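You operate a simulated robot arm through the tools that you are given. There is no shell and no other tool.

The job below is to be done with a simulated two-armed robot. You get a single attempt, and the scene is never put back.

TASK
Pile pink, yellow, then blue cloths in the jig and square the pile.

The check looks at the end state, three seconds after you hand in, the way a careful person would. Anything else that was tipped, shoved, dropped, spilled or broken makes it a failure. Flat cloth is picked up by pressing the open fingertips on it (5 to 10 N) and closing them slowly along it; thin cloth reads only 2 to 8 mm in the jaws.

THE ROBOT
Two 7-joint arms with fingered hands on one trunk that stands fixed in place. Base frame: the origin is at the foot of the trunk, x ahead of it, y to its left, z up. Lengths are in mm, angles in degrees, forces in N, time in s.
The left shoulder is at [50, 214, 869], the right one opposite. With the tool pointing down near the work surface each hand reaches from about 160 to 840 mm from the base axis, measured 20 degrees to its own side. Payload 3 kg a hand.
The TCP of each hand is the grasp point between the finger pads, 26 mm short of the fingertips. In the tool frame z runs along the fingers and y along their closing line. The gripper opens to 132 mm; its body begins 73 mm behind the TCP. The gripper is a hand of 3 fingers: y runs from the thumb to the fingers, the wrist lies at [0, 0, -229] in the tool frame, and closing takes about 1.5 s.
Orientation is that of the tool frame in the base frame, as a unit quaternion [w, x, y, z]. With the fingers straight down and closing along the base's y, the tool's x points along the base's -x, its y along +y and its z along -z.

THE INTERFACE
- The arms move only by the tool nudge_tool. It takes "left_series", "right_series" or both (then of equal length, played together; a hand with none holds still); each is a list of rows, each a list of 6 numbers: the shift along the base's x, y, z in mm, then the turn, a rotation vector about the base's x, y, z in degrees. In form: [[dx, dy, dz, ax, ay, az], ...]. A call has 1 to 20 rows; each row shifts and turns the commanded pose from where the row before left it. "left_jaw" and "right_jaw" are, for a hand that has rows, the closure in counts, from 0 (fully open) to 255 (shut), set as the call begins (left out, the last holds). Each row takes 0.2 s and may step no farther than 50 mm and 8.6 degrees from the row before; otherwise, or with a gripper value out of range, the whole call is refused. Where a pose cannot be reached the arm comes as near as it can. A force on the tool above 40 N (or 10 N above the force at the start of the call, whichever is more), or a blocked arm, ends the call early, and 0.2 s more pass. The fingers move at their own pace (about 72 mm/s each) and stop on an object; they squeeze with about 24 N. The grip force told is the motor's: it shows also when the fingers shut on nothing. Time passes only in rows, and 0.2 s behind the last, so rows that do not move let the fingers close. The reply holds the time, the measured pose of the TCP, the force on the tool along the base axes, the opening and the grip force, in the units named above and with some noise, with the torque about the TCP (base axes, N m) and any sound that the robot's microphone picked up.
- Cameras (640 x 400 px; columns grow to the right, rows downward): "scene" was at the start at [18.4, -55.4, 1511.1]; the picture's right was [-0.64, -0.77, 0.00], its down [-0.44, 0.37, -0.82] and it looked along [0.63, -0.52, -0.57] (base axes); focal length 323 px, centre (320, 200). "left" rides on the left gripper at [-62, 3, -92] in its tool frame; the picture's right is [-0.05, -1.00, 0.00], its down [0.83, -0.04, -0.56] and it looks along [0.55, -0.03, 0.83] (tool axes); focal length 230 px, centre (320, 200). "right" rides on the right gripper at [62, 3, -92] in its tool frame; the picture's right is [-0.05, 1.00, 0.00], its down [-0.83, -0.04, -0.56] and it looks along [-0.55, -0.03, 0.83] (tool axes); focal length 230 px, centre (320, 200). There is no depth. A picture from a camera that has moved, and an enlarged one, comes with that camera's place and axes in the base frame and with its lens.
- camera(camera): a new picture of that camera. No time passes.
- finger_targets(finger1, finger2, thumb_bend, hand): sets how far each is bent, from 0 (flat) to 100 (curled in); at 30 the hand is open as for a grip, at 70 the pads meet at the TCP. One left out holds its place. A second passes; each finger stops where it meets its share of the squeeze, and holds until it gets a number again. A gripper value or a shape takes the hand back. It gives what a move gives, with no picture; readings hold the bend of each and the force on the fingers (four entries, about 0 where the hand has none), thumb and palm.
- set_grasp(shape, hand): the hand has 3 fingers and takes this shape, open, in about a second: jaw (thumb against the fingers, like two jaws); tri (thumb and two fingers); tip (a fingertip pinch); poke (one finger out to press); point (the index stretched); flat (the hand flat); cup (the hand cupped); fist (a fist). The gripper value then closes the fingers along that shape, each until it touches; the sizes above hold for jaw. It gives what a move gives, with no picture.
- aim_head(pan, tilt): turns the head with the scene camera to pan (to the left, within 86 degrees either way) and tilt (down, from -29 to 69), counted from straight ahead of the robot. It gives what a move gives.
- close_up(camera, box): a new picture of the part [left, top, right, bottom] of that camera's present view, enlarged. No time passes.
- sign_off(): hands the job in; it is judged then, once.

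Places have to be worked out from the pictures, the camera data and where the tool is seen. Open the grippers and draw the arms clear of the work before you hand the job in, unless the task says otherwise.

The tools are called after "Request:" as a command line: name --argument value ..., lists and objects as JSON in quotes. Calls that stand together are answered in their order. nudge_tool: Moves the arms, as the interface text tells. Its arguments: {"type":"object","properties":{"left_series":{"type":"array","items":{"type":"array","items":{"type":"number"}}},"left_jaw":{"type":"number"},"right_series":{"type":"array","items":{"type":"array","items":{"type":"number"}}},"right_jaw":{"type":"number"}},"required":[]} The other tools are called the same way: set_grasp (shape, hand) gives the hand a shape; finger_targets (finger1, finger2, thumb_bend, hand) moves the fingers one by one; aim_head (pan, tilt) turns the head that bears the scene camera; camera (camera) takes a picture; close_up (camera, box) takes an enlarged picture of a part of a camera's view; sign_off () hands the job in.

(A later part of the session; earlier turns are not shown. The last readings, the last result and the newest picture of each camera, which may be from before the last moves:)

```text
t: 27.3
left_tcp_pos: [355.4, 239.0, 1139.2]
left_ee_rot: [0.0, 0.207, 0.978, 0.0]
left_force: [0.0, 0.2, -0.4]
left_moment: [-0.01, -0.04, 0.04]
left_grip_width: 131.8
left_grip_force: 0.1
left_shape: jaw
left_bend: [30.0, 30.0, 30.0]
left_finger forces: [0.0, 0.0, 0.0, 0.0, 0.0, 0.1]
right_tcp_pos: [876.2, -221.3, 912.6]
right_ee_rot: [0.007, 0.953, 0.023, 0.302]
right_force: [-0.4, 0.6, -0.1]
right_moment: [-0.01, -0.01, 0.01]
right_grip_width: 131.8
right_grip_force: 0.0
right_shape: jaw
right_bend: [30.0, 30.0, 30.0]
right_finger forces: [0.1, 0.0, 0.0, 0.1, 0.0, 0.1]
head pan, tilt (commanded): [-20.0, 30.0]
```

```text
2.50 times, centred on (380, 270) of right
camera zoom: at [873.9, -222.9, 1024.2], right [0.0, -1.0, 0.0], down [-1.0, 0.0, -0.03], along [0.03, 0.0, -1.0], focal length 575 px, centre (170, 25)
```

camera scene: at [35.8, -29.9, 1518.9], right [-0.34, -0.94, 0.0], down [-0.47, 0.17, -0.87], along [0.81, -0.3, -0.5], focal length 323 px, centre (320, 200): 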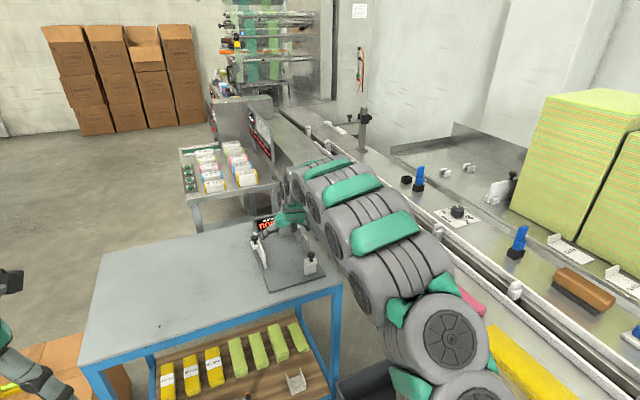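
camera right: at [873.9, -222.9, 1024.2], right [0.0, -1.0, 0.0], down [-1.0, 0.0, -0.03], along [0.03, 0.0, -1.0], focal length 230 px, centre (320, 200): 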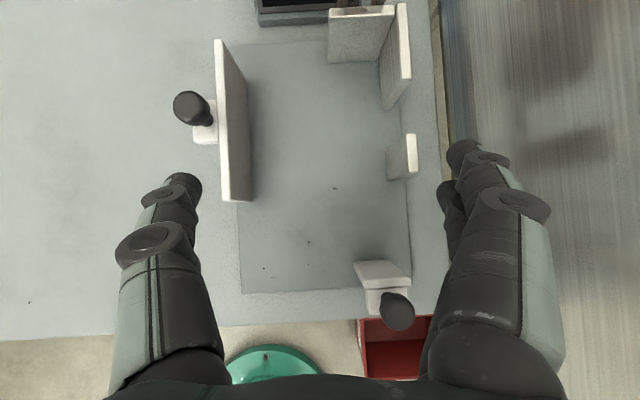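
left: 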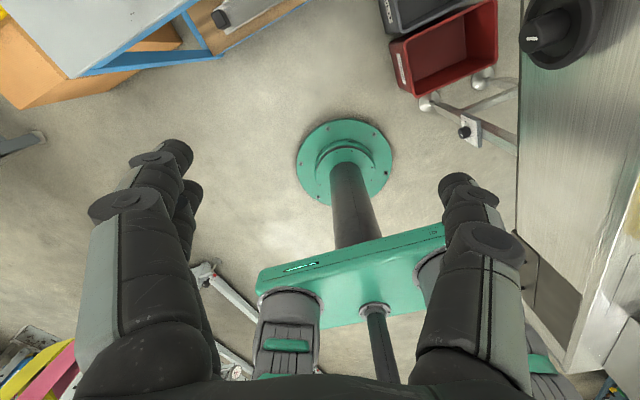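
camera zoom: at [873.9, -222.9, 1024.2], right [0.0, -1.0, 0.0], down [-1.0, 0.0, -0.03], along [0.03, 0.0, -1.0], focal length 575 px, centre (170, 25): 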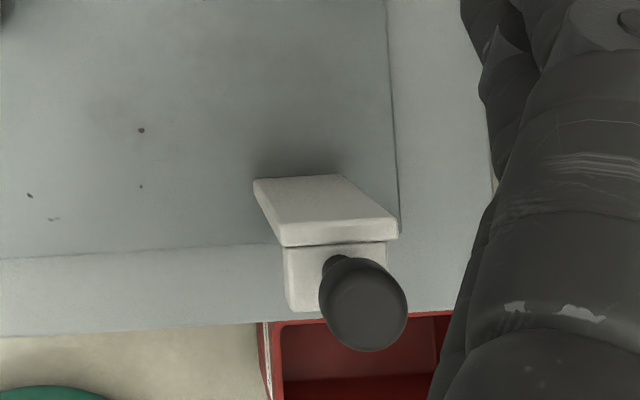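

The white plates carry knobs on their outer sides and look like pushers (end pusher toward +x, side pusher toward -y); grey walls are the fixed corner. Now I retreat up and go to look straight down on the pink cloth, keeping this 35° tilt so the camera looks vertically down.

Request:
nudge_tool --right_series '[[-36, -1, 25, 0, 0, 0], [-36, -1, 25, 0, 0, 0], [-36, -1, 25, 0, 0, 0], [-36, -1, 25, 0, 0, 0], [-36, -1, 25, 0, 0, 0], [-36, -1, 25, 0, 0, 0], [-36, -1, 20, 0, 0, 0], [-36, -5, 15, 0, 0, 0], [-20, -40, 0, 0, 0, 0], [-20, -40, 0, 0, 0, 0], [-20, -40, 0, 0, 0, 0], [-20, -40, 0, 0, 0, 0], [-20, -40, 0, 0, 0, 0], [-20, -40, 0, 0, 0, 0], [-20, -20, 0, 0, 0, 0], [0, 0, 0, 0, 0, 0]]'

Request:
camera --camera "right"

Request:
camera --camera "scene"

```text
t: 30.7
left_tcp_pos: [356.1, 239.4, 1140.5]
left_ee_rot: [0.001, 0.206, 0.979, 0.0]
left_force: [0.4, 0.3, 0.9]
left_moment: [0.0, -0.02, 0.04]
left_grip_width: 131.7
left_grip_force: 0.0
left_shape: jaw
left_bend: [30.0, 30.0, 30.0]
left_finger forces: [0.1, 0.0, 0.1, 0.0, 0.0, 0.1]
right_tcp_pos: [448.2, -493.9, 1097.3]
right_ee_rot: [0.007, 0.953, 0.022, 0.302]
right_force: [-0.2, -0.2, 0.2]
right_moment: [-0.03, 0.03, -0.02]
right_grip_width: 131.8
right_grip_force: 0.2
right_shape: jaw
right_bend: [30.0, 30.0, 30.0]
right_finger forces: [0.0, 0.1, 0.0, 0.0, 0.0, 0.0]
head pan, tilt (commanded): [-20.0, 30.0]
```

```text
taken
camera right: at [445.7, -494.4, 1208.8], right [0.0, -1.0, 0.0], down [-1.0, 0.0, -0.03], along [0.03, 0.0, -1.0], focal length 230 px, centre (320, 200)
```

right: 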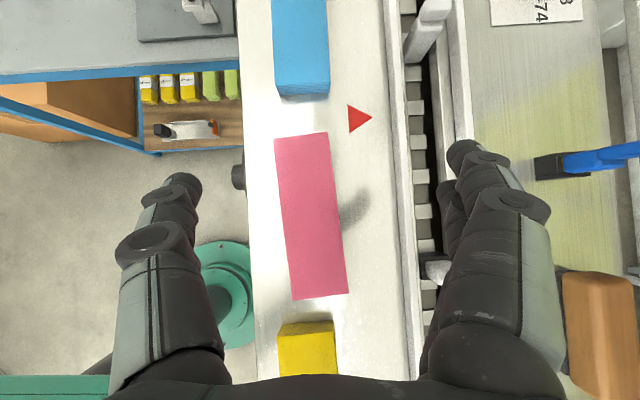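

```text
taken
camera scene: at [35.8, -29.9, 1519.0], right [-0.34, -0.94, 0.0], down [-0.47, 0.17, -0.87], along [0.81, -0.3, -0.5], focal length 323 px, centre (320, 200)
```

scene: 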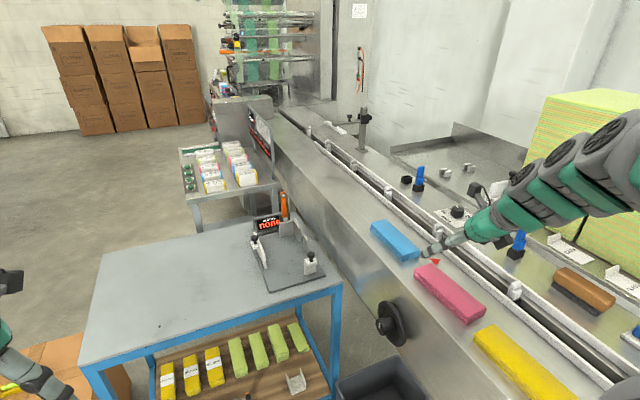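

The pink cloth's top is centred at about [437,-485], ~158×52 mm, turned ≈7° about z; the white rail is ~45 mm behind it. I align the yaw (+4.4°), narrow the jaws to ~76 mm and come down to z≈1045 for a closer look.

Request:
nudge_tool --right_series '[[-6, 3, -8, 0, 0, 4.4], [-6, 3, -8, 0, 0, 0], [-6, 2, -8, 0, 0, 0], [0, 0, -8, 0, 0, 0], [0, 0, -10, 0, 0, 0], [0, 0, -10, 0, 0, 0], [0, 0, 0, 0, 0, 0]]' --right_jaw 108

Request:
camera --camera "right"

```text
t: 32.3
left_tcp_pos: [354.8, 238.6, 1139.6]
left_ee_rot: [0.001, 0.206, 0.979, 0.0]
left_force: [-0.3, 0.3, -0.5]
left_moment: [-0.03, 0.0, 0.01]
left_grip_width: 131.9
left_grip_force: 0.0
left_shape: jaw
left_bend: [30.0, 30.0, 30.0]
left_finger forces: [0.0, 0.0, 0.0, 0.1, 0.0, 0.1]
right_tcp_pos: [430.1, -484.7, 1045.3]
right_ee_rot: [-0.005, 0.952, 0.06, 0.301]
right_force: [0.0, -0.6, -0.9]
right_moment: [0.0, 0.01, 0.02]
right_grip_width: 76.5
right_grip_force: 0.2
right_shape: jaw
right_bend: [72.0, 72.0, 70.0]
right_finger forces: [0.0, 0.0, 0.1, 0.0, 0.1, 0.0]
head pan, tilt (commanded): [-20.0, 30.0]
```

```text
taken
camera right: at [428.0, -486.1, 1156.5], right [0.07, -1.0, 0.0], down [-1.0, -0.07, -0.03], along [0.03, 0.01, -1.0], focal length 230 px, centre (320, 200)
```

right: 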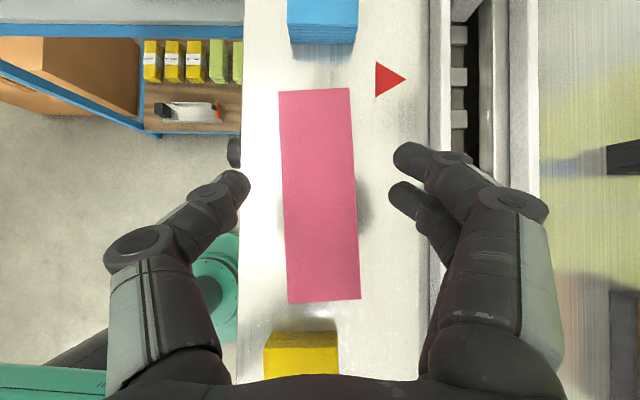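

The hand is centred on and aligned with the pink cloth (cloth centre ≈ [436.6,-484]). I descend with the open fingers straddling it, first to z≈992.

Request:
nudge_tool --right_series '[[0, 0, -12, 0, 0, 0], [0, 0, -12, 0, 0, 0], [0, 0, -12, 0, 0, 0], [0, 0, -10, 0, 0, 0], [0, 0, -7, 0, 0, 0], [0, 0, 0, 0, 0, 0]]'

Request:
camera --camera "right"

Request:
aim_head --pan -50 --tilt 42

Request:
camera --camera "scene"

```text
t: 33.7
left_tcp_pos: [355.6, 236.8, 1138.9]
left_ee_rot: [0.0, 0.206, 0.979, 0.0]
left_force: [0.5, 0.2, 0.2]
left_moment: [-0.01, 0.01, -0.01]
left_grip_width: 132.0
left_grip_force: 0.1
left_shape: jaw
left_bend: [30.0, 30.0, 30.0]
left_finger forces: [0.0, 0.1, 0.0, 0.0, 0.0, 0.0]
right_tcp_pos: [429.7, -485.4, 992.7]
right_ee_rot: [-0.004, 0.952, 0.059, 0.301]
right_force: [-0.3, -0.7, -0.3]
right_moment: [-0.01, 0.01, 0.0]
right_grip_width: 76.7
right_grip_force: 0.1
right_shape: jaw
right_bend: [72.0, 72.0, 70.0]
right_finger forces: [0.0, 0.1, 0.0, 0.0, 0.0, 0.0]
head pan, tilt (commanded): [-20.0, 30.0]
```

```text
taken
camera right: at [427.8, -486.3, 1103.6], right [0.07, -1.0, 0.0], down [-1.0, -0.07, -0.03], along [0.03, 0.0, -1.0], focal length 230 px, centre (320, 200)
```

right: 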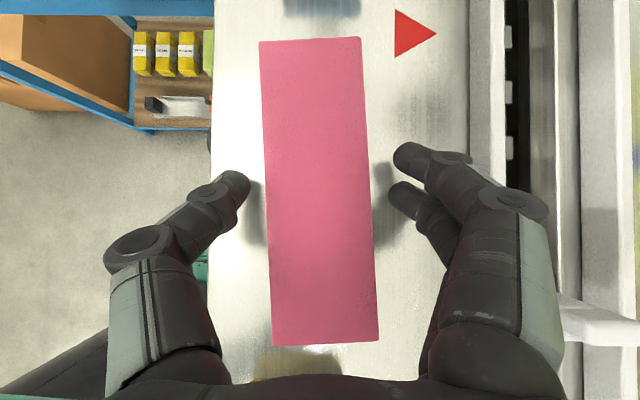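

```text
t: 34.7
left_tcp_pos: [355.3, 239.0, 1139.9]
left_ee_rot: [0.0, 0.206, 0.979, 0.0]
left_force: [0.3, 0.5, 0.0]
left_moment: [-0.01, 0.04, -0.01]
left_grip_width: 131.8
left_grip_force: 0.1
left_shape: jaw
left_bend: [30.0, 30.0, 30.0]
left_finger forces: [0.1, 0.0, 0.1, 0.0, 0.0, 0.0]
right_tcp_pos: [430.4, -485.5, 994.1]
right_ee_rot: [-0.005, 0.951, 0.06, 0.302]
right_force: [0.0, 0.3, -0.2]
right_moment: [0.02, -0.03, 0.01]
right_grip_width: 76.3
right_grip_force: 0.0
right_shape: jaw
right_bend: [72.0, 72.0, 70.0]
right_finger forces: [0.1, 0.0, 0.0, 0.1, 0.0, 0.0]
head pan, tilt (commanded): [-50.0, 42.0]
```

```text
taken
camera scene: at [4.6, -63.0, 1500.7], right [-0.77, -0.64, 0.0], down [-0.43, 0.51, -0.74], along [0.48, -0.57, -0.67], focal length 323 px, centre (320, 200)
```

scene: 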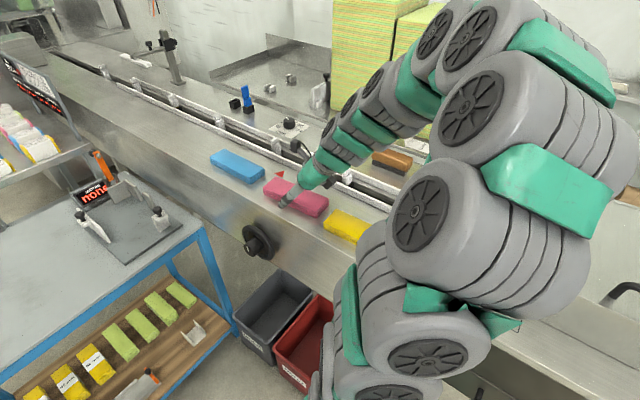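

Comparing cloth size at the two heights gives a cloth top at z≈983, so the deck should be ≈958. I descend in 2 mm steps watching the force.

Request:
nudge_tool --right_series '[[0, 0, -2, 0, 0, 0], [0, 0, -2, 0, 0, 0], [0, 0, -2, 0, 0, 0], [0, 0, -2, 0, 0, 0]]'

Request:
close_up --camera "scene" --box '[240, 150, 360, 240]'

```text
t: 35.7
left_tcp_pos: [357.4, 238.3, 1140.7]
left_ee_rot: [0.0, 0.206, 0.978, 0.0]
left_force: [1.0, -0.2, -0.3]
left_moment: [-0.02, 0.01, 0.01]
left_grip_width: 131.7
left_grip_force: 0.0
left_shape: jaw
left_bend: [30.0, 30.0, 30.0]
left_finger forces: [0.1, 0.0, 0.1, 0.0, 0.1, 0.0]
right_tcp_pos: [431.2, -485.6, 989.3]
right_ee_rot: [-0.001, 0.95, 0.058, 0.305]
right_force: [-1.1, 1.5, 16.6]
right_moment: [-0.78, -0.16, 0.02]
right_grip_width: 75.4
right_grip_force: 0.1
right_shape: jaw
right_bend: [72.0, 74.0, 70.0]
right_finger forces: [0.1, 17.9, 0.0, 0.1, 0.1, 0.0]
head pan, tilt (commanded): [-50.0, 42.0]
stopped in row 4 (right hand): the force on the tool passed its limit at 43 N (the readings are from after the stop); the commanded pose is now the measured one
```

```text
4.44 times, centred on (300, 195) of scene
camera zoom: at [4.3, -62.9, 1500.7], right [-0.77, -0.64, 0.0], down [-0.43, 0.51, -0.74], along [0.48, -0.57, -0.67], focal length 1436 px, centre (409, 222)
```

zoom: 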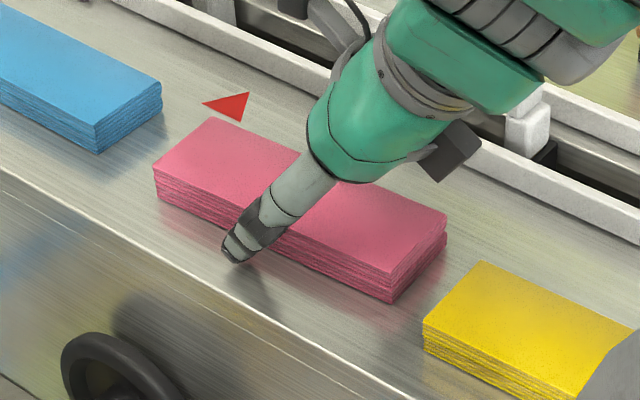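

Finger2's tip met the deck at TCP z≈988 (deck ≈961). I lift 3 mm to free it and close the fingers on the cloth's long sides.

Request:
nudge_tool --right_series '[[0, 0, 3, 0, 0, 0], [0, 0, 0, 0, 0, 0]]'

Request:
nudge_tool --right_series '[[0, 0, 0, 0, 0, 0], [0, 0, 0, 0, 0, 0], [0, 0, 0, 0, 0, 0]]' --right_jaw 145

Request:
camera --camera "right"

```text
t: 36.3
left_tcp_pos: [356.2, 239.1, 1140.0]
left_ee_rot: [-0.001, 0.206, 0.979, 0.0]
left_force: [0.0, 0.8, 0.2]
left_moment: [0.01, 0.02, 0.04]
left_grip_width: 131.9
left_grip_force: 0.1
left_shape: jaw
left_bend: [30.0, 30.0, 30.0]
left_finger forces: [0.1, 0.0, 0.1, 0.0, 0.0, 0.1]
right_tcp_pos: [431.7, -486.1, 990.7]
right_ee_rot: [-0.002, 0.951, 0.059, 0.305]
right_force: [-0.8, 0.5, 0.6]
right_moment: [-0.02, -0.02, -0.06]
right_grip_width: 76.2
right_grip_force: 0.0
right_shape: jaw
right_bend: [72.0, 72.0, 70.0]
right_finger forces: [0.0, 0.7, 0.1, 0.0, 0.0, 0.0]
head pan, tilt (commanded): [-50.0, 42.0]
```

```text
t: 37.1
left_tcp_pos: [355.6, 238.8, 1139.8]
left_ee_rot: [0.0, 0.206, 0.979, 0.0]
left_force: [-1.2, -0.2, -0.3]
left_moment: [0.03, 0.0, 0.02]
left_grip_width: 132.0
left_grip_force: 0.1
left_shape: jaw
left_bend: [30.0, 30.0, 30.0]
left_finger forces: [0.0, 0.0, 0.0, 0.0, 0.1, 0.0]
right_tcp_pos: [432.8, -485.7, 990.6]
right_ee_rot: [-0.002, 0.951, 0.058, 0.305]
right_force: [-0.4, -1.0, 3.1]
right_moment: [-0.11, -0.01, -0.03]
right_grip_width: 58.4
right_grip_force: 0.1
right_shape: jaw
right_bend: [73.0, 73.0, 70.0]
right_finger forces: [0.0, 2.4, 0.0, 0.0, 0.2, 0.0]
head pan, tilt (commanded): [-50.0, 42.0]
```

```text
taken
camera right: at [428.5, -487.4, 1101.1], right [0.07, -1.0, 0.0], down [-1.0, -0.07, -0.03], along [0.03, 0.0, -1.0], focal length 230 px, centre (320, 200)
```

right: 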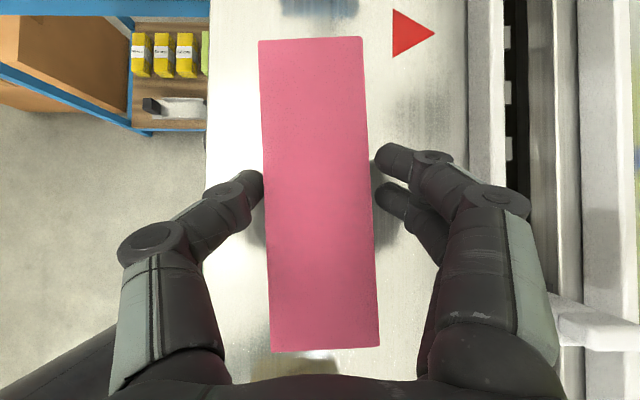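

Jaws are at 58 mm just short of the cloth sides; finger2 brushes the deck lightly. I raise 1 mm and close on the cloth.

Request:
nudge_tool --right_series '[[0, 0, 1, 0, 0, 0], [0, 0, 0, 0, 0, 0], [0, 0, 0, 0, 0, 0], [0, 0, 0, 0, 0, 0], [0, 0, 0, 0, 0, 0], [0, 0, 0, 0, 0, 0]]' --right_jaw 200

Request:
camera --camera "right"

Request:
close_up --camera "scene" --box '[240, 150, 360, 240]'

```text
t: 38.5
left_tcp_pos: [354.8, 238.0, 1139.0]
left_ee_rot: [0.0, 0.207, 0.978, 0.0]
left_force: [0.2, 0.5, -0.1]
left_moment: [0.01, 0.0, -0.01]
left_grip_width: 131.7
left_grip_force: 0.1
left_shape: jaw
left_bend: [30.0, 30.0, 30.0]
left_finger forces: [0.1, 0.0, 0.0, 0.0, 0.1, 0.1]
right_tcp_pos: [430.7, -487.4, 990.4]
right_ee_rot: [-0.003, 0.95, 0.059, 0.305]
right_force: [0.1, -0.2, 0.5]
right_moment: [0.01, 0.01, -0.01]
right_grip_width: 49.8
right_grip_force: 23.6
right_shape: jaw
right_bend: [73.0, 74.0, 70.0]
right_finger forces: [11.3, 10.5, 0.1, 0.0, 21.9, 0.0]
head pan, tilt (commanded): [-50.0, 42.0]
```

```text
taken
camera right: at [428.6, -487.4, 1102.1], right [0.07, -1.0, 0.0], down [-1.0, -0.07, -0.03], along [0.03, 0.0, -1.0], focal length 230 px, centre (320, 200)
```

right: 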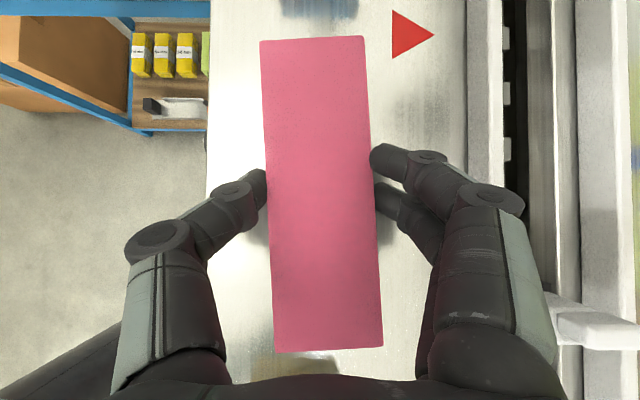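

```text
4.44 times, centred on (300, 195) of scene
camera zoom: at [4.5, -63.1, 1500.7], right [-0.77, -0.64, 0.0], down [-0.43, 0.51, -0.74], along [0.48, -0.57, -0.67], focal length 1436 px, centre (409, 222)
```

zoom: 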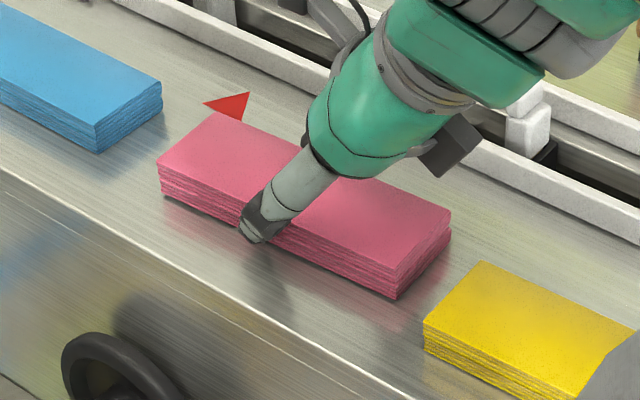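

The cloth is held (49.8 mm, 23.6 N). I lift it straight up and check that it comes along.

Request:
nudge_tool --right_series '[[0, 0, 8, 0, 0, 0], [0, 0, 10, 0, 0, 0], [0, 0, 12, 0, 0, 0], [0, 0, 15, 0, 0, 0], [0, 0, 20, 0, 0, 0], [0, 0, 20, 0, 0, 0], [0, 0, 0, 0, 0, 0]]'

Request:
camera --camera "right"

Request:
close_up --camera "scene" --box '[220, 120, 380, 240]'

```text
t: 40.1
left_tcp_pos: [355.7, 238.8, 1140.3]
left_ee_rot: [0.001, 0.206, 0.979, 0.0]
left_force: [-0.1, -0.9, 0.2]
left_moment: [0.0, 0.02, -0.01]
left_grip_width: 131.8
left_grip_force: 0.1
left_shape: jaw
left_bend: [30.0, 30.0, 30.0]
left_finger forces: [0.0, 0.1, 0.0, 0.0, 0.0, 0.0]
right_tcp_pos: [431.6, -487.5, 1077.2]
right_ee_rot: [-0.002, 0.951, 0.058, 0.305]
right_force: [0.7, -0.5, -0.7]
right_moment: [0.0, 0.0, 0.01]
right_grip_width: 49.9
right_grip_force: 24.4
right_shape: jaw
right_bend: [73.0, 74.0, 70.0]
right_finger forces: [11.3, 10.5, 0.1, 0.1, 21.8, 0.0]
head pan, tilt (commanded): [-50.0, 42.0]
```

```text
taken
camera right: at [428.4, -487.7, 1187.3], right [0.07, -1.0, 0.0], down [-1.0, -0.07, -0.03], along [0.03, 0.0, -1.0], focal length 230 px, centre (320, 200)
```

right: 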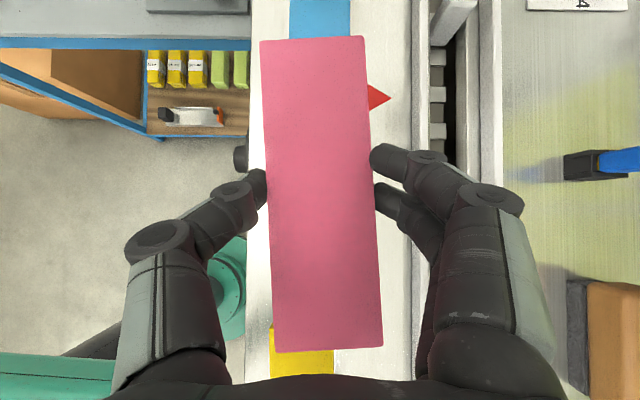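

```text
3.33 times, centred on (300, 180) of scene
camera zoom: at [4.6, -63.1, 1500.7], right [-0.77, -0.64, 0.0], down [-0.43, 0.51, -0.74], along [0.48, -0.57, -0.67], focal length 1077 px, centre (387, 267)
```

zoom: 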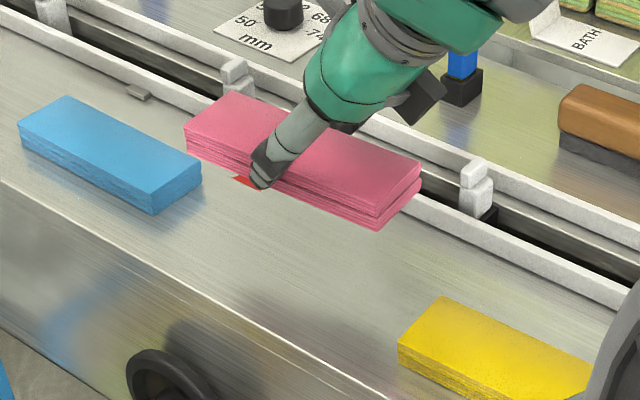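

The pink cloth is held level. I carry it toward the jig, turning -3.8° about z to match the jig's ≈3° yaw, ending above the jig at z≈880.

Request:
nudge_tool --right_series '[[27, 38, 0, 0, 0, -1], [27, 38, 0, 0, 0, -1], [27, 38, 0, 0, 0, -1], [27, 38, 0, 0, 0, -0.8], [27, 38, 0, 0, 0, 0], [27, 38, 0, 0, 0, 0], [27, 38, 0, 0, 0, 0], [34, 1, -22, 0, 0, 0], [34, 1, -22, 0, 0, 0], [34, 1, -22, 0, 0, 0], [34, 1, -22, 0, 0, 0], [34, 1, -22, 0, 0, 0], [34, 1, -22, 0, 0, 0], [34, 1, -22, 0, 0, 0], [34, 0, -22, 0, 0, 0], [34, 0, -22, 0, 0, 0], [0, 0, 0, 0, 0, 0]]'

Request:
camera --camera "right"

Request:
aim_head --pan -20 --tilt 35

Request:
close_up --camera "scene" --box '[220, 120, 380, 260]'

```text
t: 43.7
left_tcp_pos: [355.9, 238.6, 1139.9]
left_ee_rot: [0.001, 0.206, 0.979, 0.0]
left_force: [-1.2, 0.1, 0.1]
left_moment: [0.01, -0.02, 0.01]
left_grip_width: 131.8
left_grip_force: 0.0
left_shape: jaw
left_bend: [30.0, 30.0, 30.0]
left_finger forces: [0.0, 0.1, 0.0, 0.0, 0.0, 0.0]
right_tcp_pos: [927.5, -214.7, 878.1]
right_ee_rot: [0.008, 0.952, 0.027, 0.304]
right_force: [0.4, 0.4, -1.2]
right_moment: [-0.01, -0.03, 0.03]
right_grip_width: 49.7
right_grip_force: 24.0
right_shape: jaw
right_bend: [73.0, 74.0, 70.0]
right_finger forces: [11.2, 10.5, 0.0, 0.1, 21.7, 0.1]
head pan, tilt (commanded): [-50.0, 42.0]
```

```text
taken
camera right: at [923.9, -214.5, 989.0], right [0.0, -1.0, 0.0], down [-1.0, 0.0, -0.03], along [0.03, 0.0, -1.0], focal length 230 px, centre (320, 200)
```

right: 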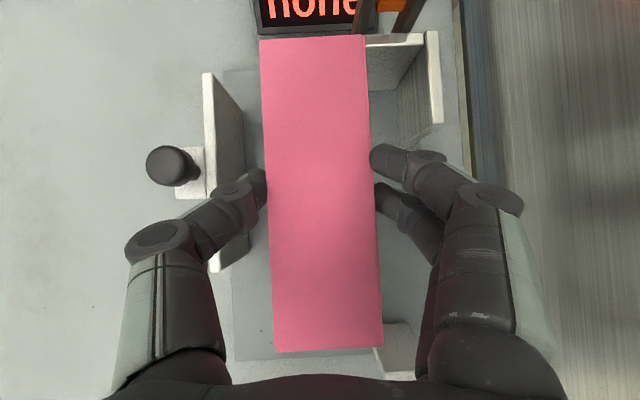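

```text
t: 44.6
left_tcp_pos: [355.6, 239.2, 1140.6]
left_ee_rot: [0.0, 0.207, 0.978, 0.0]
left_force: [-0.8, -0.4, -0.6]
left_moment: [-0.01, 0.02, 0.0]
left_grip_width: 131.7
left_grip_force: 0.1
left_shape: jaw
left_bend: [30.0, 30.0, 30.0]
left_finger forces: [0.1, 0.0, 0.0, 0.1, 0.1, 0.1]
right_tcp_pos: [928.2, -214.8, 878.1]
right_ee_rot: [0.008, 0.953, 0.027, 0.303]
right_force: [0.5, -0.6, -0.4]
right_moment: [0.04, -0.02, 0.02]
right_grip_width: 49.6
right_grip_force: 23.8
right_shape: jaw
right_bend: [73.0, 74.0, 70.0]
right_finger forces: [11.2, 10.5, 0.0, 0.1, 21.7, 0.1]
head pan, tilt (commanded): [-20.0, 35.0]
```

```text
2.86 times, centred on (300, 190) of scene
camera zoom: at [33.5, -29.2, 1511.1], right [-0.34, -0.94, 0.0], down [-0.54, 0.2, -0.82], along [0.77, -0.28, -0.57], focal length 924 px, centre (377, 229)
```

zoom: 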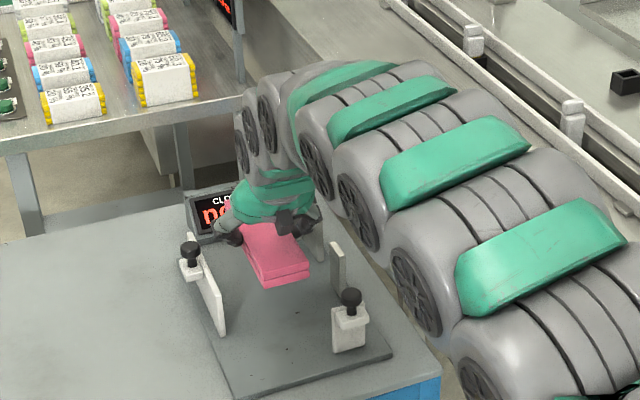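

The cloth is over the pocket, clear of fence and walls (≈17–20 mm each side by my estimate). I shift 4 mm toward -y and lower to z≈803.

Request:
nudge_tool --right_series '[[0, -2, -10, 0, 0, 0], [0, -2, -10, 0, 0, 0], [0, 0, -10, 0, 0, 0], [0, 0, -10, 0, 0, 0], [0, 0, -10, 0, 0, 0], [0, 0, -10, 0, 0, 0], [0, 0, -8, 0, 0, 0], [0, 0, -7, 0, 0, 0], [0, 0, 0, 0, 0, 0]]'

Request:
camera --camera "right"

Request:
close_up --camera "scene" --box '[240, 160, 360, 260]'

```text
t: 46.6
left_tcp_pos: [356.2, 239.1, 1140.1]
left_ee_rot: [0.001, 0.206, 0.979, 0.001]
left_force: [0.5, -0.3, -0.7]
left_moment: [-0.01, 0.01, -0.03]
left_grip_width: 131.8
left_grip_force: 0.1
left_shape: jaw
left_bend: [30.0, 30.0, 30.0]
left_finger forces: [0.0, 0.0, 0.0, 0.1, 0.1, 0.0]
right_tcp_pos: [926.7, -217.4, 803.5]
right_ee_rot: [0.007, 0.952, 0.027, 0.304]
right_force: [0.0, -0.2, -0.2]
right_moment: [0.0, 0.0, -0.02]
right_grip_width: 49.7
right_grip_force: 24.5
right_shape: jaw
right_bend: [73.0, 74.0, 70.0]
right_finger forces: [11.2, 10.5, 0.0, 0.0, 21.7, 0.0]
head pan, tilt (commanded): [-20.0, 35.0]
```

```text
taken
camera right: at [923.3, -218.2, 914.2], right [0.0, -1.0, 0.0], down [-1.0, 0.0, -0.03], along [0.03, 0.0, -1.0], focal length 230 px, centre (320, 200)
```

right: 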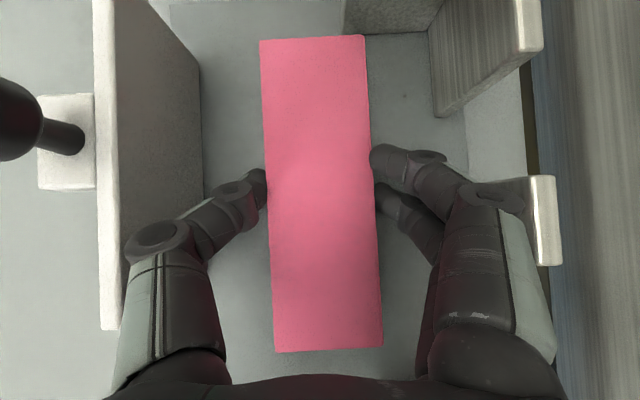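

```text
4.00 times, centred on (300, 210) of scene
camera zoom: at [33.5, -29.1, 1511.2], right [-0.34, -0.94, 0.0], down [-0.54, 0.2, -0.82], along [0.77, -0.28, -0.57], focal length 1293 px, centre (400, 160)
```

zoom: 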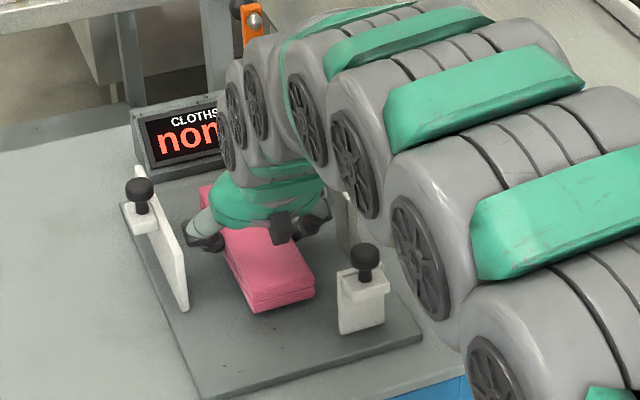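

Aligned within half a degree of the jig. I lower further in small steps, watching for contact near z≈787.

Request:
nudge_tool --right_series '[[0, 0, -3, 0, 0, 0], [0, 0, -3, 0, 0, 0], [0, 0, -2, 0, 0, 0], [0, 0, -2, 0, 0, 0], [0, 0, -2, 0, 0, 0]]'

Request:
nudge_tool --right_series '[[0, 0, -1, 0, 0, 0], [0, 0, -1, 0, 0, 0], [0, 0, -1, 0, 0, 0]]'

```text
t: 47.8
left_tcp_pos: [354.4, 238.3, 1139.8]
left_ee_rot: [0.0, 0.206, 0.979, 0.0]
left_force: [-0.4, -0.7, -0.3]
left_moment: [0.01, 0.0, 0.02]
left_grip_width: 132.1
left_grip_force: 0.1
left_shape: jaw
left_bend: [30.0, 30.0, 30.0]
left_finger forces: [0.0, 0.0, 0.0, 0.1, 0.1, 0.1]
right_tcp_pos: [927.3, -217.8, 794.6]
right_ee_rot: [0.008, 0.951, 0.027, 0.307]
right_force: [-5.4, -1.2, 26.3]
right_moment: [-0.49, -0.05, -0.02]
right_grip_width: 50.5
right_grip_force: 23.8
right_shape: jaw
right_bend: [73.0, 75.0, 70.0]
right_finger forces: [12.7, 29.9, 0.0, 0.0, 24.4, 0.0]
head pan, tilt (commanded): [-20.0, 35.0]
```

```text
t: 48.4
left_tcp_pos: [355.3, 238.8, 1139.7]
left_ee_rot: [0.0, 0.206, 0.979, -0.001]
left_force: [-0.4, -0.2, -0.6]
left_moment: [0.0, 0.02, -0.01]
left_grip_width: 131.9
left_grip_force: 0.1
left_shape: jaw
left_bend: [30.0, 30.0, 30.0]
left_finger forces: [0.0, 0.1, 0.0, 0.0, 0.1, 0.0]
right_tcp_pos: [928.7, -217.9, 794.7]
right_ee_rot: [0.008, 0.951, 0.028, 0.309]
right_force: [-2.1, -0.7, 11.5]
right_moment: [-0.22, -0.02, -0.03]
right_grip_width: 50.5
right_grip_force: 23.6
right_shape: jaw
right_bend: [73.0, 75.0, 70.0]
right_finger forces: [13.3, 20.3, 0.0, 0.0, 24.6, 0.0]
head pan, tilt (commanded): [-20.0, 35.0]
stopped in row 2 (right hand): the force on the tool passed its limit at 42 N (the readings are from after the stop); the commanded pose is now the measured one
```

Contact came at TCP z≈794.7 (plate ≈765). I ease up 2 mm and open the jaws to about 68 mm only, so the fingers stay clear of fence and wall.

Request:
nudge_tool --right_series '[[0, 0, 2, 0, 0, 0], [0, 0, 0, 0, 0, 0]]'

Request:
nudge_tool --right_series '[[0, 0, 0, 0, 0, 0], [0, 0, 0, 0, 0, 0], [0, 0, 0, 0, 0, 0]]' --right_jaw 125

Request:
camera --camera "right"

```text
t: 49.0
left_tcp_pos: [355.6, 238.2, 1139.7]
left_ee_rot: [0.0, 0.206, 0.978, 0.0]
left_force: [0.8, 0.9, 0.5]
left_moment: [0.02, -0.01, 0.01]
left_grip_width: 131.9
left_grip_force: 0.2
left_shape: jaw
left_bend: [30.0, 30.0, 30.0]
left_finger forces: [0.1, 0.1, 0.0, 0.1, 0.0, 0.0]
right_tcp_pos: [927.5, -217.9, 793.9]
right_ee_rot: [0.009, 0.951, 0.028, 0.307]
right_force: [1.2, -0.6, 4.7]
right_moment: [-0.2, -0.02, 0.03]
right_grip_width: 50.2
right_grip_force: 24.0
right_shape: jaw
right_bend: [73.0, 74.0, 70.0]
right_finger forces: [12.9, 15.5, 0.0, 0.0, 24.2, 0.0]
head pan, tilt (commanded): [-20.0, 35.0]
```

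```text
t: 49.8
left_tcp_pos: [356.6, 238.1, 1139.7]
left_ee_rot: [0.0, 0.206, 0.978, 0.0]
left_force: [0.5, 0.0, 0.1]
left_moment: [0.01, -0.03, -0.02]
left_grip_width: 131.9
left_grip_force: 0.0
left_shape: jaw
left_bend: [30.0, 30.0, 30.0]
left_finger forces: [0.0, 0.0, 0.0, 0.0, 0.1, 0.0]
right_tcp_pos: [927.5, -216.3, 794.9]
right_ee_rot: [0.009, 0.951, 0.027, 0.307]
right_force: [0.2, 1.1, 3.1]
right_moment: [-0.1, -0.04, -0.02]
right_grip_width: 65.5
right_grip_force: 0.0
right_shape: jaw
right_bend: [73.0, 74.0, 70.0]
right_finger forces: [0.1, 3.3, 0.0, 0.1, 0.0, 0.0]
head pan, tilt (commanded): [-20.0, 35.0]
```

```text
taken
camera right: at [924.5, -217.7, 905.6], right [0.01, -1.0, 0.0], down [-1.0, -0.01, -0.04], along [0.04, 0.0, -1.0], focal length 230 px, centre (320, 200)
```

right: 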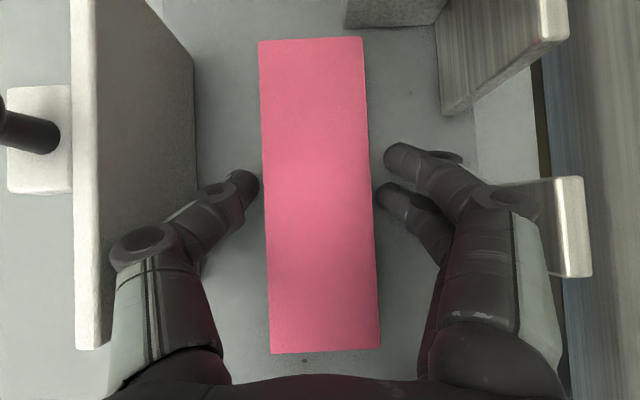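

The pink cloth lies released in the pocket. I raise the hand straight up and look down at it.

Request:
nudge_tool --right_series '[[0, 0, 5, 0, 0, 0], [0, 0, 10, 0, 0, 0], [0, 0, 15, 0, 0, 0], [0, 0, 20, 0, 0, 0], [0, 0, 25, 0, 0, 0], [0, 0, 15, 0, 0, 0], [0, 0, 0, 0, 0, 0]]'

Request:
camera --camera "right"

Request:
close_up --camera "scene" --box '[240, 160, 360, 260]'

```text
t: 51.4
left_tcp_pos: [356.0, 239.5, 1140.2]
left_ee_rot: [-0.001, 0.207, 0.978, 0.0]
left_force: [0.2, 0.2, -0.5]
left_moment: [0.04, 0.01, -0.01]
left_grip_width: 132.1
left_grip_force: 0.1
left_shape: jaw
left_bend: [30.0, 30.0, 30.0]
left_finger forces: [0.0, 0.1, 0.0, 0.1, 0.0, 0.0]
right_tcp_pos: [928.4, -218.0, 885.1]
right_ee_rot: [0.008, 0.951, 0.027, 0.307]
right_force: [0.4, -0.5, 0.4]
right_moment: [-0.03, 0.0, -0.01]
right_grip_width: 66.4
right_grip_force: 0.0
right_shape: jaw
right_bend: [73.0, 73.0, 70.0]
right_finger forces: [0.1, 0.0, 0.1, 0.0, 0.0, 0.0]
head pan, tilt (commanded): [-20.0, 35.0]
```

```text
taken
camera right: at [924.2, -217.9, 995.3], right [0.01, -1.0, 0.0], down [-1.0, -0.01, -0.04], along [0.04, 0.0, -1.0], focal length 230 px, centre (320, 200)
```

right: 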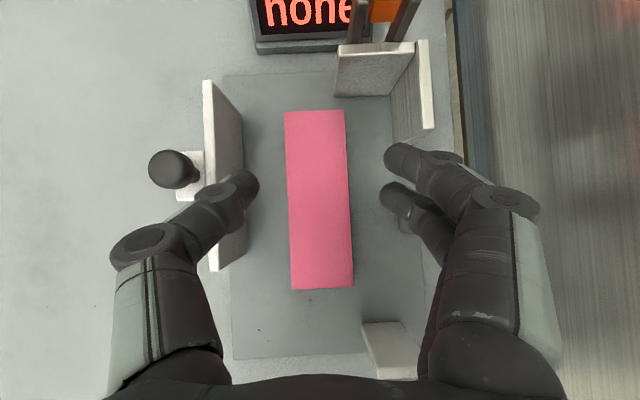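

```text
4.00 times, centred on (300, 210) of scene
camera zoom: at [33.6, -29.1, 1511.2], right [-0.34, -0.94, 0.0], down [-0.54, 0.2, -0.82], along [0.77, -0.28, -0.57], focal length 1293 px, centre (400, 160)
```

zoom: 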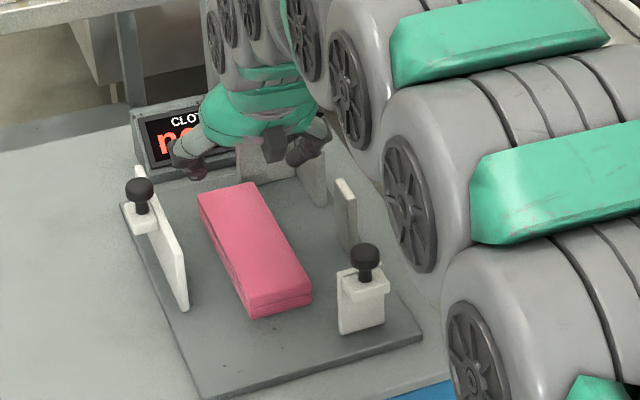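

The pink cloth sits in the pocket, centred ≈[932,-216] and parallel to the jig. Now I retreat and go to look down on the yellow cloth.

Request:
nudge_tool --right_series '[[-34, 0, 22, 0, 0, 0], [-34, 0, 22, 0, 0, 0], [-34, 0, 22, 0, 0, 0], [-34, 0, 22, 0, 0, 0], [-34, 0, 22, 0, 0, 0], [-34, 0, 22, 0, 0, 0], [-34, 0, 22, 0, 0, 0], [-34, 0, 22, 0, 0, 0], [-34, 0, 22, 0, 0, 0], [-36, -29, 2, 0, 0, 0], [-36, -29, 2, 0, 0, 0], [-36, -29, 2, 0, 0, 0], [-36, -29, 2, 0, 0, 0], [-36, -29, 2, 0, 0, 0], [-36, -29, 2, 0, 0, 0], [-36, -29, 2, 0, 0, 0], [-36, -29, 2, 0, 0, 0], [-30, -29, 2, 0, 0, 0], [0, 0, 0, 0, 0, 0]]'

Request:
camera --camera "right"

Request:
camera --camera "scene"

```text
t: 55.4
left_tcp_pos: [354.7, 238.6, 1140.9]
left_ee_rot: [0.0, 0.206, 0.978, 0.0]
left_force: [0.7, -0.2, 0.1]
left_moment: [-0.04, -0.02, -0.01]
left_grip_width: 132.0
left_grip_force: 0.1
left_shape: jaw
left_bend: [30.0, 30.0, 30.0]
left_finger forces: [0.0, 0.0, 0.0, 0.0, 0.1, 0.0]
right_tcp_pos: [303.5, -477.8, 1101.1]
right_ee_rot: [0.008, 0.951, 0.028, 0.308]
right_force: [-0.4, 0.0, -0.4]
right_moment: [0.01, -0.02, 0.0]
right_grip_width: 66.7
right_grip_force: 0.1
right_shape: jaw
right_bend: [73.0, 73.0, 70.0]
right_finger forces: [0.0, 0.0, 0.1, 0.1, 0.0, 0.0]
head pan, tilt (commanded): [-20.0, 35.0]
```

```text
taken
camera right: at [299.5, -479.2, 1211.2], right [0.01, -1.0, 0.0], down [-1.0, -0.01, -0.04], along [0.04, 0.0, -1.0], focal length 230 px, centre (320, 200)
```

right: 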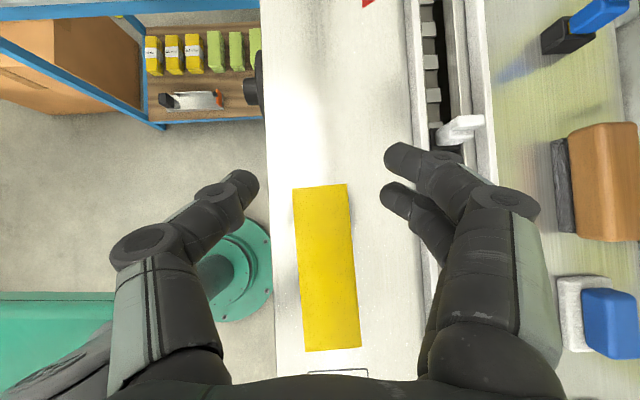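

```text
taken
camera scene: at [33.5, -29.1, 1511.2], right [-0.34, -0.94, 0.0], down [-0.54, 0.2, -0.82], along [0.77, -0.28, -0.57], focal length 323 px, centre (320, 200)
```

scene: 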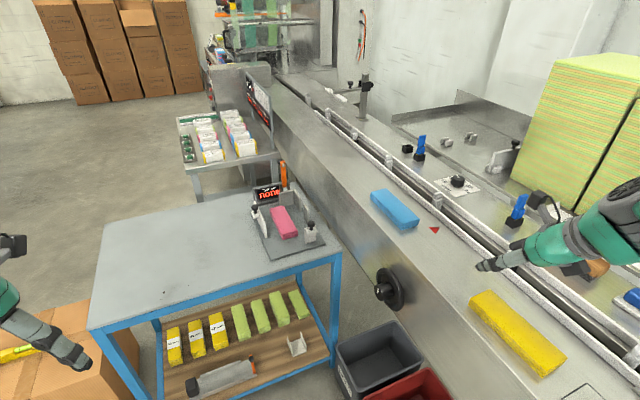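

Yellow's top is centred at ≈[241,-486], turned ≈5.5°. I move above it, turn +2.7° and open the jaws back to ~76 mm at z≈1045.

Request:
nudge_tool --right_series '[[-17, -2, 0, 0, 0, 2.7], [-17, -2, 0, 0, 0, 0], [-17, -2, -10, 0, 0, 0], [-16, -2, -15, 0, 0, 0], [0, 0, -15, 0, 0, 0], [0, 0, -15, 0, 0, 0], [0, 0, 0, 0, 0, 0]]' --right_jaw 108

Request:
camera --camera "right"

```text
t: 57.0
left_tcp_pos: [355.6, 239.0, 1139.4]
left_ee_rot: [0.0, 0.206, 0.979, 0.0]
left_force: [0.1, 0.2, 0.4]
left_moment: [0.04, -0.03, 0.0]
left_grip_width: 131.6
left_grip_force: 0.0
left_shape: jaw
left_bend: [30.0, 30.0, 30.0]
left_finger forces: [0.1, 0.1, 0.0, 0.0, 0.1, 0.0]
right_tcp_pos: [235.9, -486.4, 1045.4]
right_ee_rot: [0.001, 0.95, 0.05, 0.307]
right_force: [0.3, 0.4, -0.8]
right_moment: [0.01, 0.03, -0.01]
right_grip_width: 75.6
right_grip_force: 0.0
right_shape: jaw
right_bend: [72.0, 72.0, 70.0]
right_finger forces: [0.0, 0.1, 0.1, 0.0, 0.1, 0.0]
head pan, tilt (commanded): [-20.0, 35.0]
```

```text
taken
camera right: at [232.9, -486.6, 1156.4], right [0.05, -1.0, 0.0], down [-1.0, -0.05, -0.04], along [0.04, 0.0, -1.0], focal length 230 px, centre (320, 200)
```

right: 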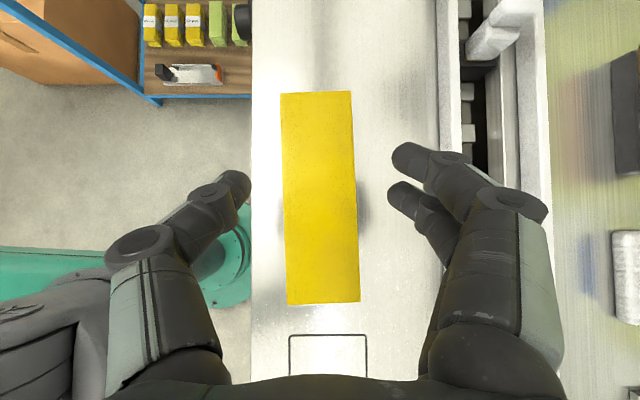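

Well centred and aligned, just as it was for pink. I descend to z≈992, then in a small step to ≈991.

Request:
nudge_tool --right_series '[[0, 0, -12, 0, 0, 0], [0, 0, -12, 0, 0, 0], [0, 0, -12, 0, 0, 0], [0, 0, -10, 0, 0, 0], [0, 0, -6, 0, 0, 0], [0, 0, -1, 0, 0, 0], [0, 0, 0, 0, 0, 0]]'

Request:
camera --camera "right"

```text
t: 58.6
left_tcp_pos: [355.4, 238.3, 1140.3]
left_ee_rot: [0.0, 0.206, 0.979, -0.001]
left_force: [0.1, -0.8, 0.2]
left_moment: [-0.03, 0.05, 0.03]
left_grip_width: 132.0
left_grip_force: 0.1
left_shape: jaw
left_bend: [30.0, 30.0, 30.0]
left_finger forces: [0.0, 0.0, 0.1, 0.1, 0.0, 0.1]
right_tcp_pos: [232.6, -471.6, 993.0]
right_ee_rot: [-0.025, 0.952, 0.047, 0.301]
right_force: [-0.6, 0.4, 2.3]
right_moment: [-0.14, -0.01, -0.05]
right_grip_width: 75.0
right_grip_force: 0.1
right_shape: jaw
right_bend: [72.0, 72.0, 70.0]
right_finger forces: [0.1, 2.6, 0.1, 0.1, 0.1, 0.0]
right hand out of reach, approached as far as the arm can: row 5, 6
head pan, tilt (commanded): [-20.0, 35.0]
```

```text
taken
camera right: at [231.2, -478.4, 1102.8], right [0.06, -1.0, -0.05], down [-1.0, -0.06, -0.02], along [0.02, 0.05, -1.0], focal length 230 px, centre (320, 200)
```

right: 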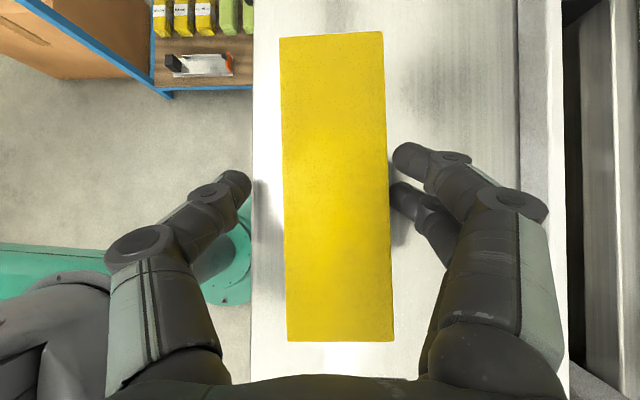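

The pose drifted because this tilted wrist is too close to the body at x≈235 when low. I rise 25 mm, restore the orientation, and shift 29 mm outward along the cloth to grip it a little off-centre.

Request:
nudge_tool --right_series '[[0, 0, 10, 0, 0, 0], [0, 0, 15, 0, 0, 0], [15, -6, 0, -2.9, -0.9, -0.6], [14, -7, 0, 0, 0, 0], [0, 0, 0, 0, 0, 0]]'

Request:
camera --camera "right"

```text
t: 59.8
left_tcp_pos: [355.7, 238.9, 1141.0]
left_ee_rot: [0.0, 0.207, 0.978, 0.0]
left_force: [-0.6, -0.3, 0.2]
left_moment: [-0.01, 0.02, 0.0]
left_grip_width: 131.7
left_grip_force: 0.0
left_shape: jaw
left_bend: [30.0, 30.0, 30.0]
left_finger forces: [0.0, 0.0, 0.1, 0.0, 0.0, 0.0]
right_tcp_pos: [266.1, -498.9, 1018.4]
right_ee_rot: [0.028, 0.948, 0.053, 0.314]
right_force: [-0.6, -0.3, 0.6]
right_moment: [0.04, 0.02, -0.04]
right_grip_width: 75.8
right_grip_force: 0.2
right_shape: jaw
right_bend: [72.0, 72.0, 70.0]
right_finger forces: [0.1, 0.0, 0.0, 0.1, 0.0, 0.1]
head pan, tilt (commanded): [-20.0, 35.0]
```

```text
taken
camera right: at [260.3, -494.1, 1128.7], right [0.04, -1.0, 0.05], down [-1.0, -0.04, -0.05], along [0.05, -0.05, -1.0], focal length 230 px, centre (320, 200)
```

right: 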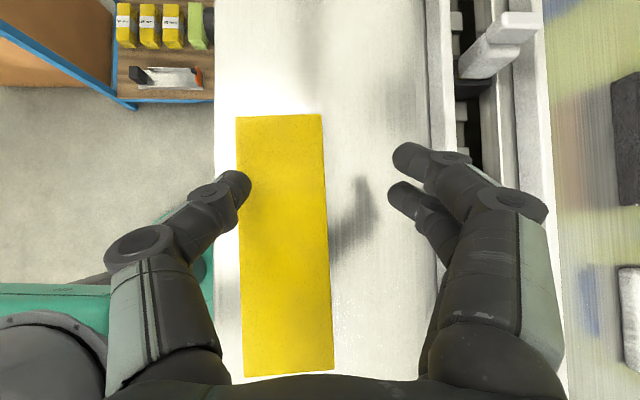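

The command had not been reset, so my correction overshot: it is now rolled the other way at [266,-499,1018]. I undo that rotation and shift back to the cloth's centre line.

Request:
nudge_tool --right_series '[[-2, 7, 5, 2.9, 0.9, 0.6], [-2, 7, 5, 0, 0, 0], [0, 0, 0, 0, 0, 0]]'

Request:
camera --camera "right"

```text
t: 60.6
left_tcp_pos: [355.1, 238.3, 1139.3]
left_ee_rot: [0.0, 0.206, 0.979, 0.0]
left_force: [-0.6, 0.8, -0.6]
left_moment: [0.04, 0.02, -0.01]
left_grip_width: 131.7
left_grip_force: 0.1
left_shape: jaw
left_bend: [30.0, 30.0, 30.0]
left_finger forces: [0.0, 0.0, 0.1, 0.1, 0.0, 0.1]
right_tcp_pos: [261.9, -486.1, 1029.0]
right_ee_rot: [0.001, 0.95, 0.05, 0.307]
right_force: [-0.2, -0.2, -0.8]
right_moment: [0.02, -0.02, -0.03]
right_grip_width: 75.5
right_grip_force: 0.0
right_shape: jaw
right_bend: [72.0, 72.0, 70.0]
right_finger forces: [0.1, 0.0, 0.1, 0.0, 0.0, 0.0]
head pan, tilt (commanded): [-20.0, 35.0]
```

```text
taken
camera right: at [257.7, -485.9, 1138.8], right [0.05, -1.0, 0.0], down [-1.0, -0.05, -0.04], along [0.04, 0.0, -1.0], focal length 230 px, centre (320, 200)
```

right: 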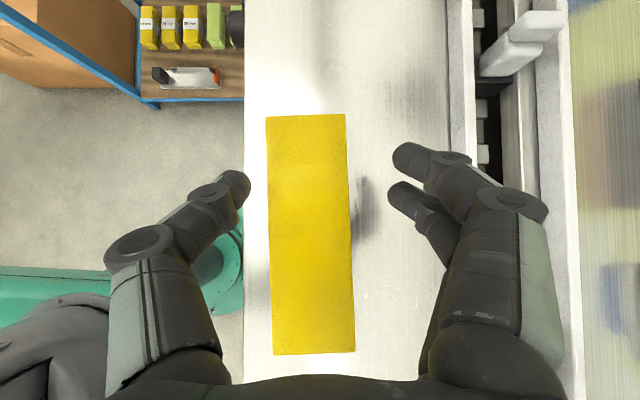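

The yellow was nudged ~6 mm toward +y by that drift and is now centred ≈[240,-480]. I shift +7 mm in y and descend to ≈992.

Request:
nudge_tool --right_series '[[0, 7, 0, 0, 0, 0], [0, 0, -10, 0, 0, 0], [0, 0, -10, 0, 0, 0], [0, 0, -10, 0, 0, 0], [0, 0, -5, 0, 0, 0], [0, 0, -2, 0, 0, 0], [0, 0, 0, 0, 0, 0]]'

Request:
camera --camera "right"

```text
t: 62.2
left_tcp_pos: [355.2, 238.3, 1139.9]
left_ee_rot: [0.0, 0.207, 0.978, 0.0]
left_force: [0.3, 0.9, -0.4]
left_moment: [0.0, -0.02, 0.0]
left_grip_width: 131.6
left_grip_force: 0.0
left_shape: jaw
left_bend: [30.0, 30.0, 30.0]
left_finger forces: [0.0, 0.0, 0.1, 0.1, 0.1, 0.1]
right_tcp_pos: [264.0, -484.6, 993.9]
right_ee_rot: [-0.001, 0.95, 0.051, 0.307]
right_force: [-0.5, 0.5, -0.2]
right_moment: [-0.01, 0.02, 0.02]
right_grip_width: 75.9
right_grip_force: 0.2
right_shape: jaw
right_bend: [72.0, 72.0, 70.0]
right_finger forces: [0.1, 0.0, 0.1, 0.1, 0.0, 0.0]
right hand out of reach, approached as far as the arm can: row 4, 5
head pan, tilt (commanded): [-20.0, 35.0]
```

```text
taken
camera right: at [260.2, -484.8, 1104.6], right [0.05, -1.0, 0.0], down [-1.0, -0.05, -0.04], along [0.04, 0.0, -1.0], focal length 230 px, centre (320, 200)
```

right: 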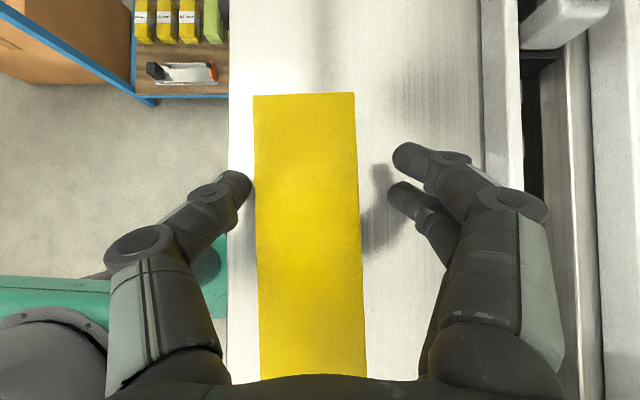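

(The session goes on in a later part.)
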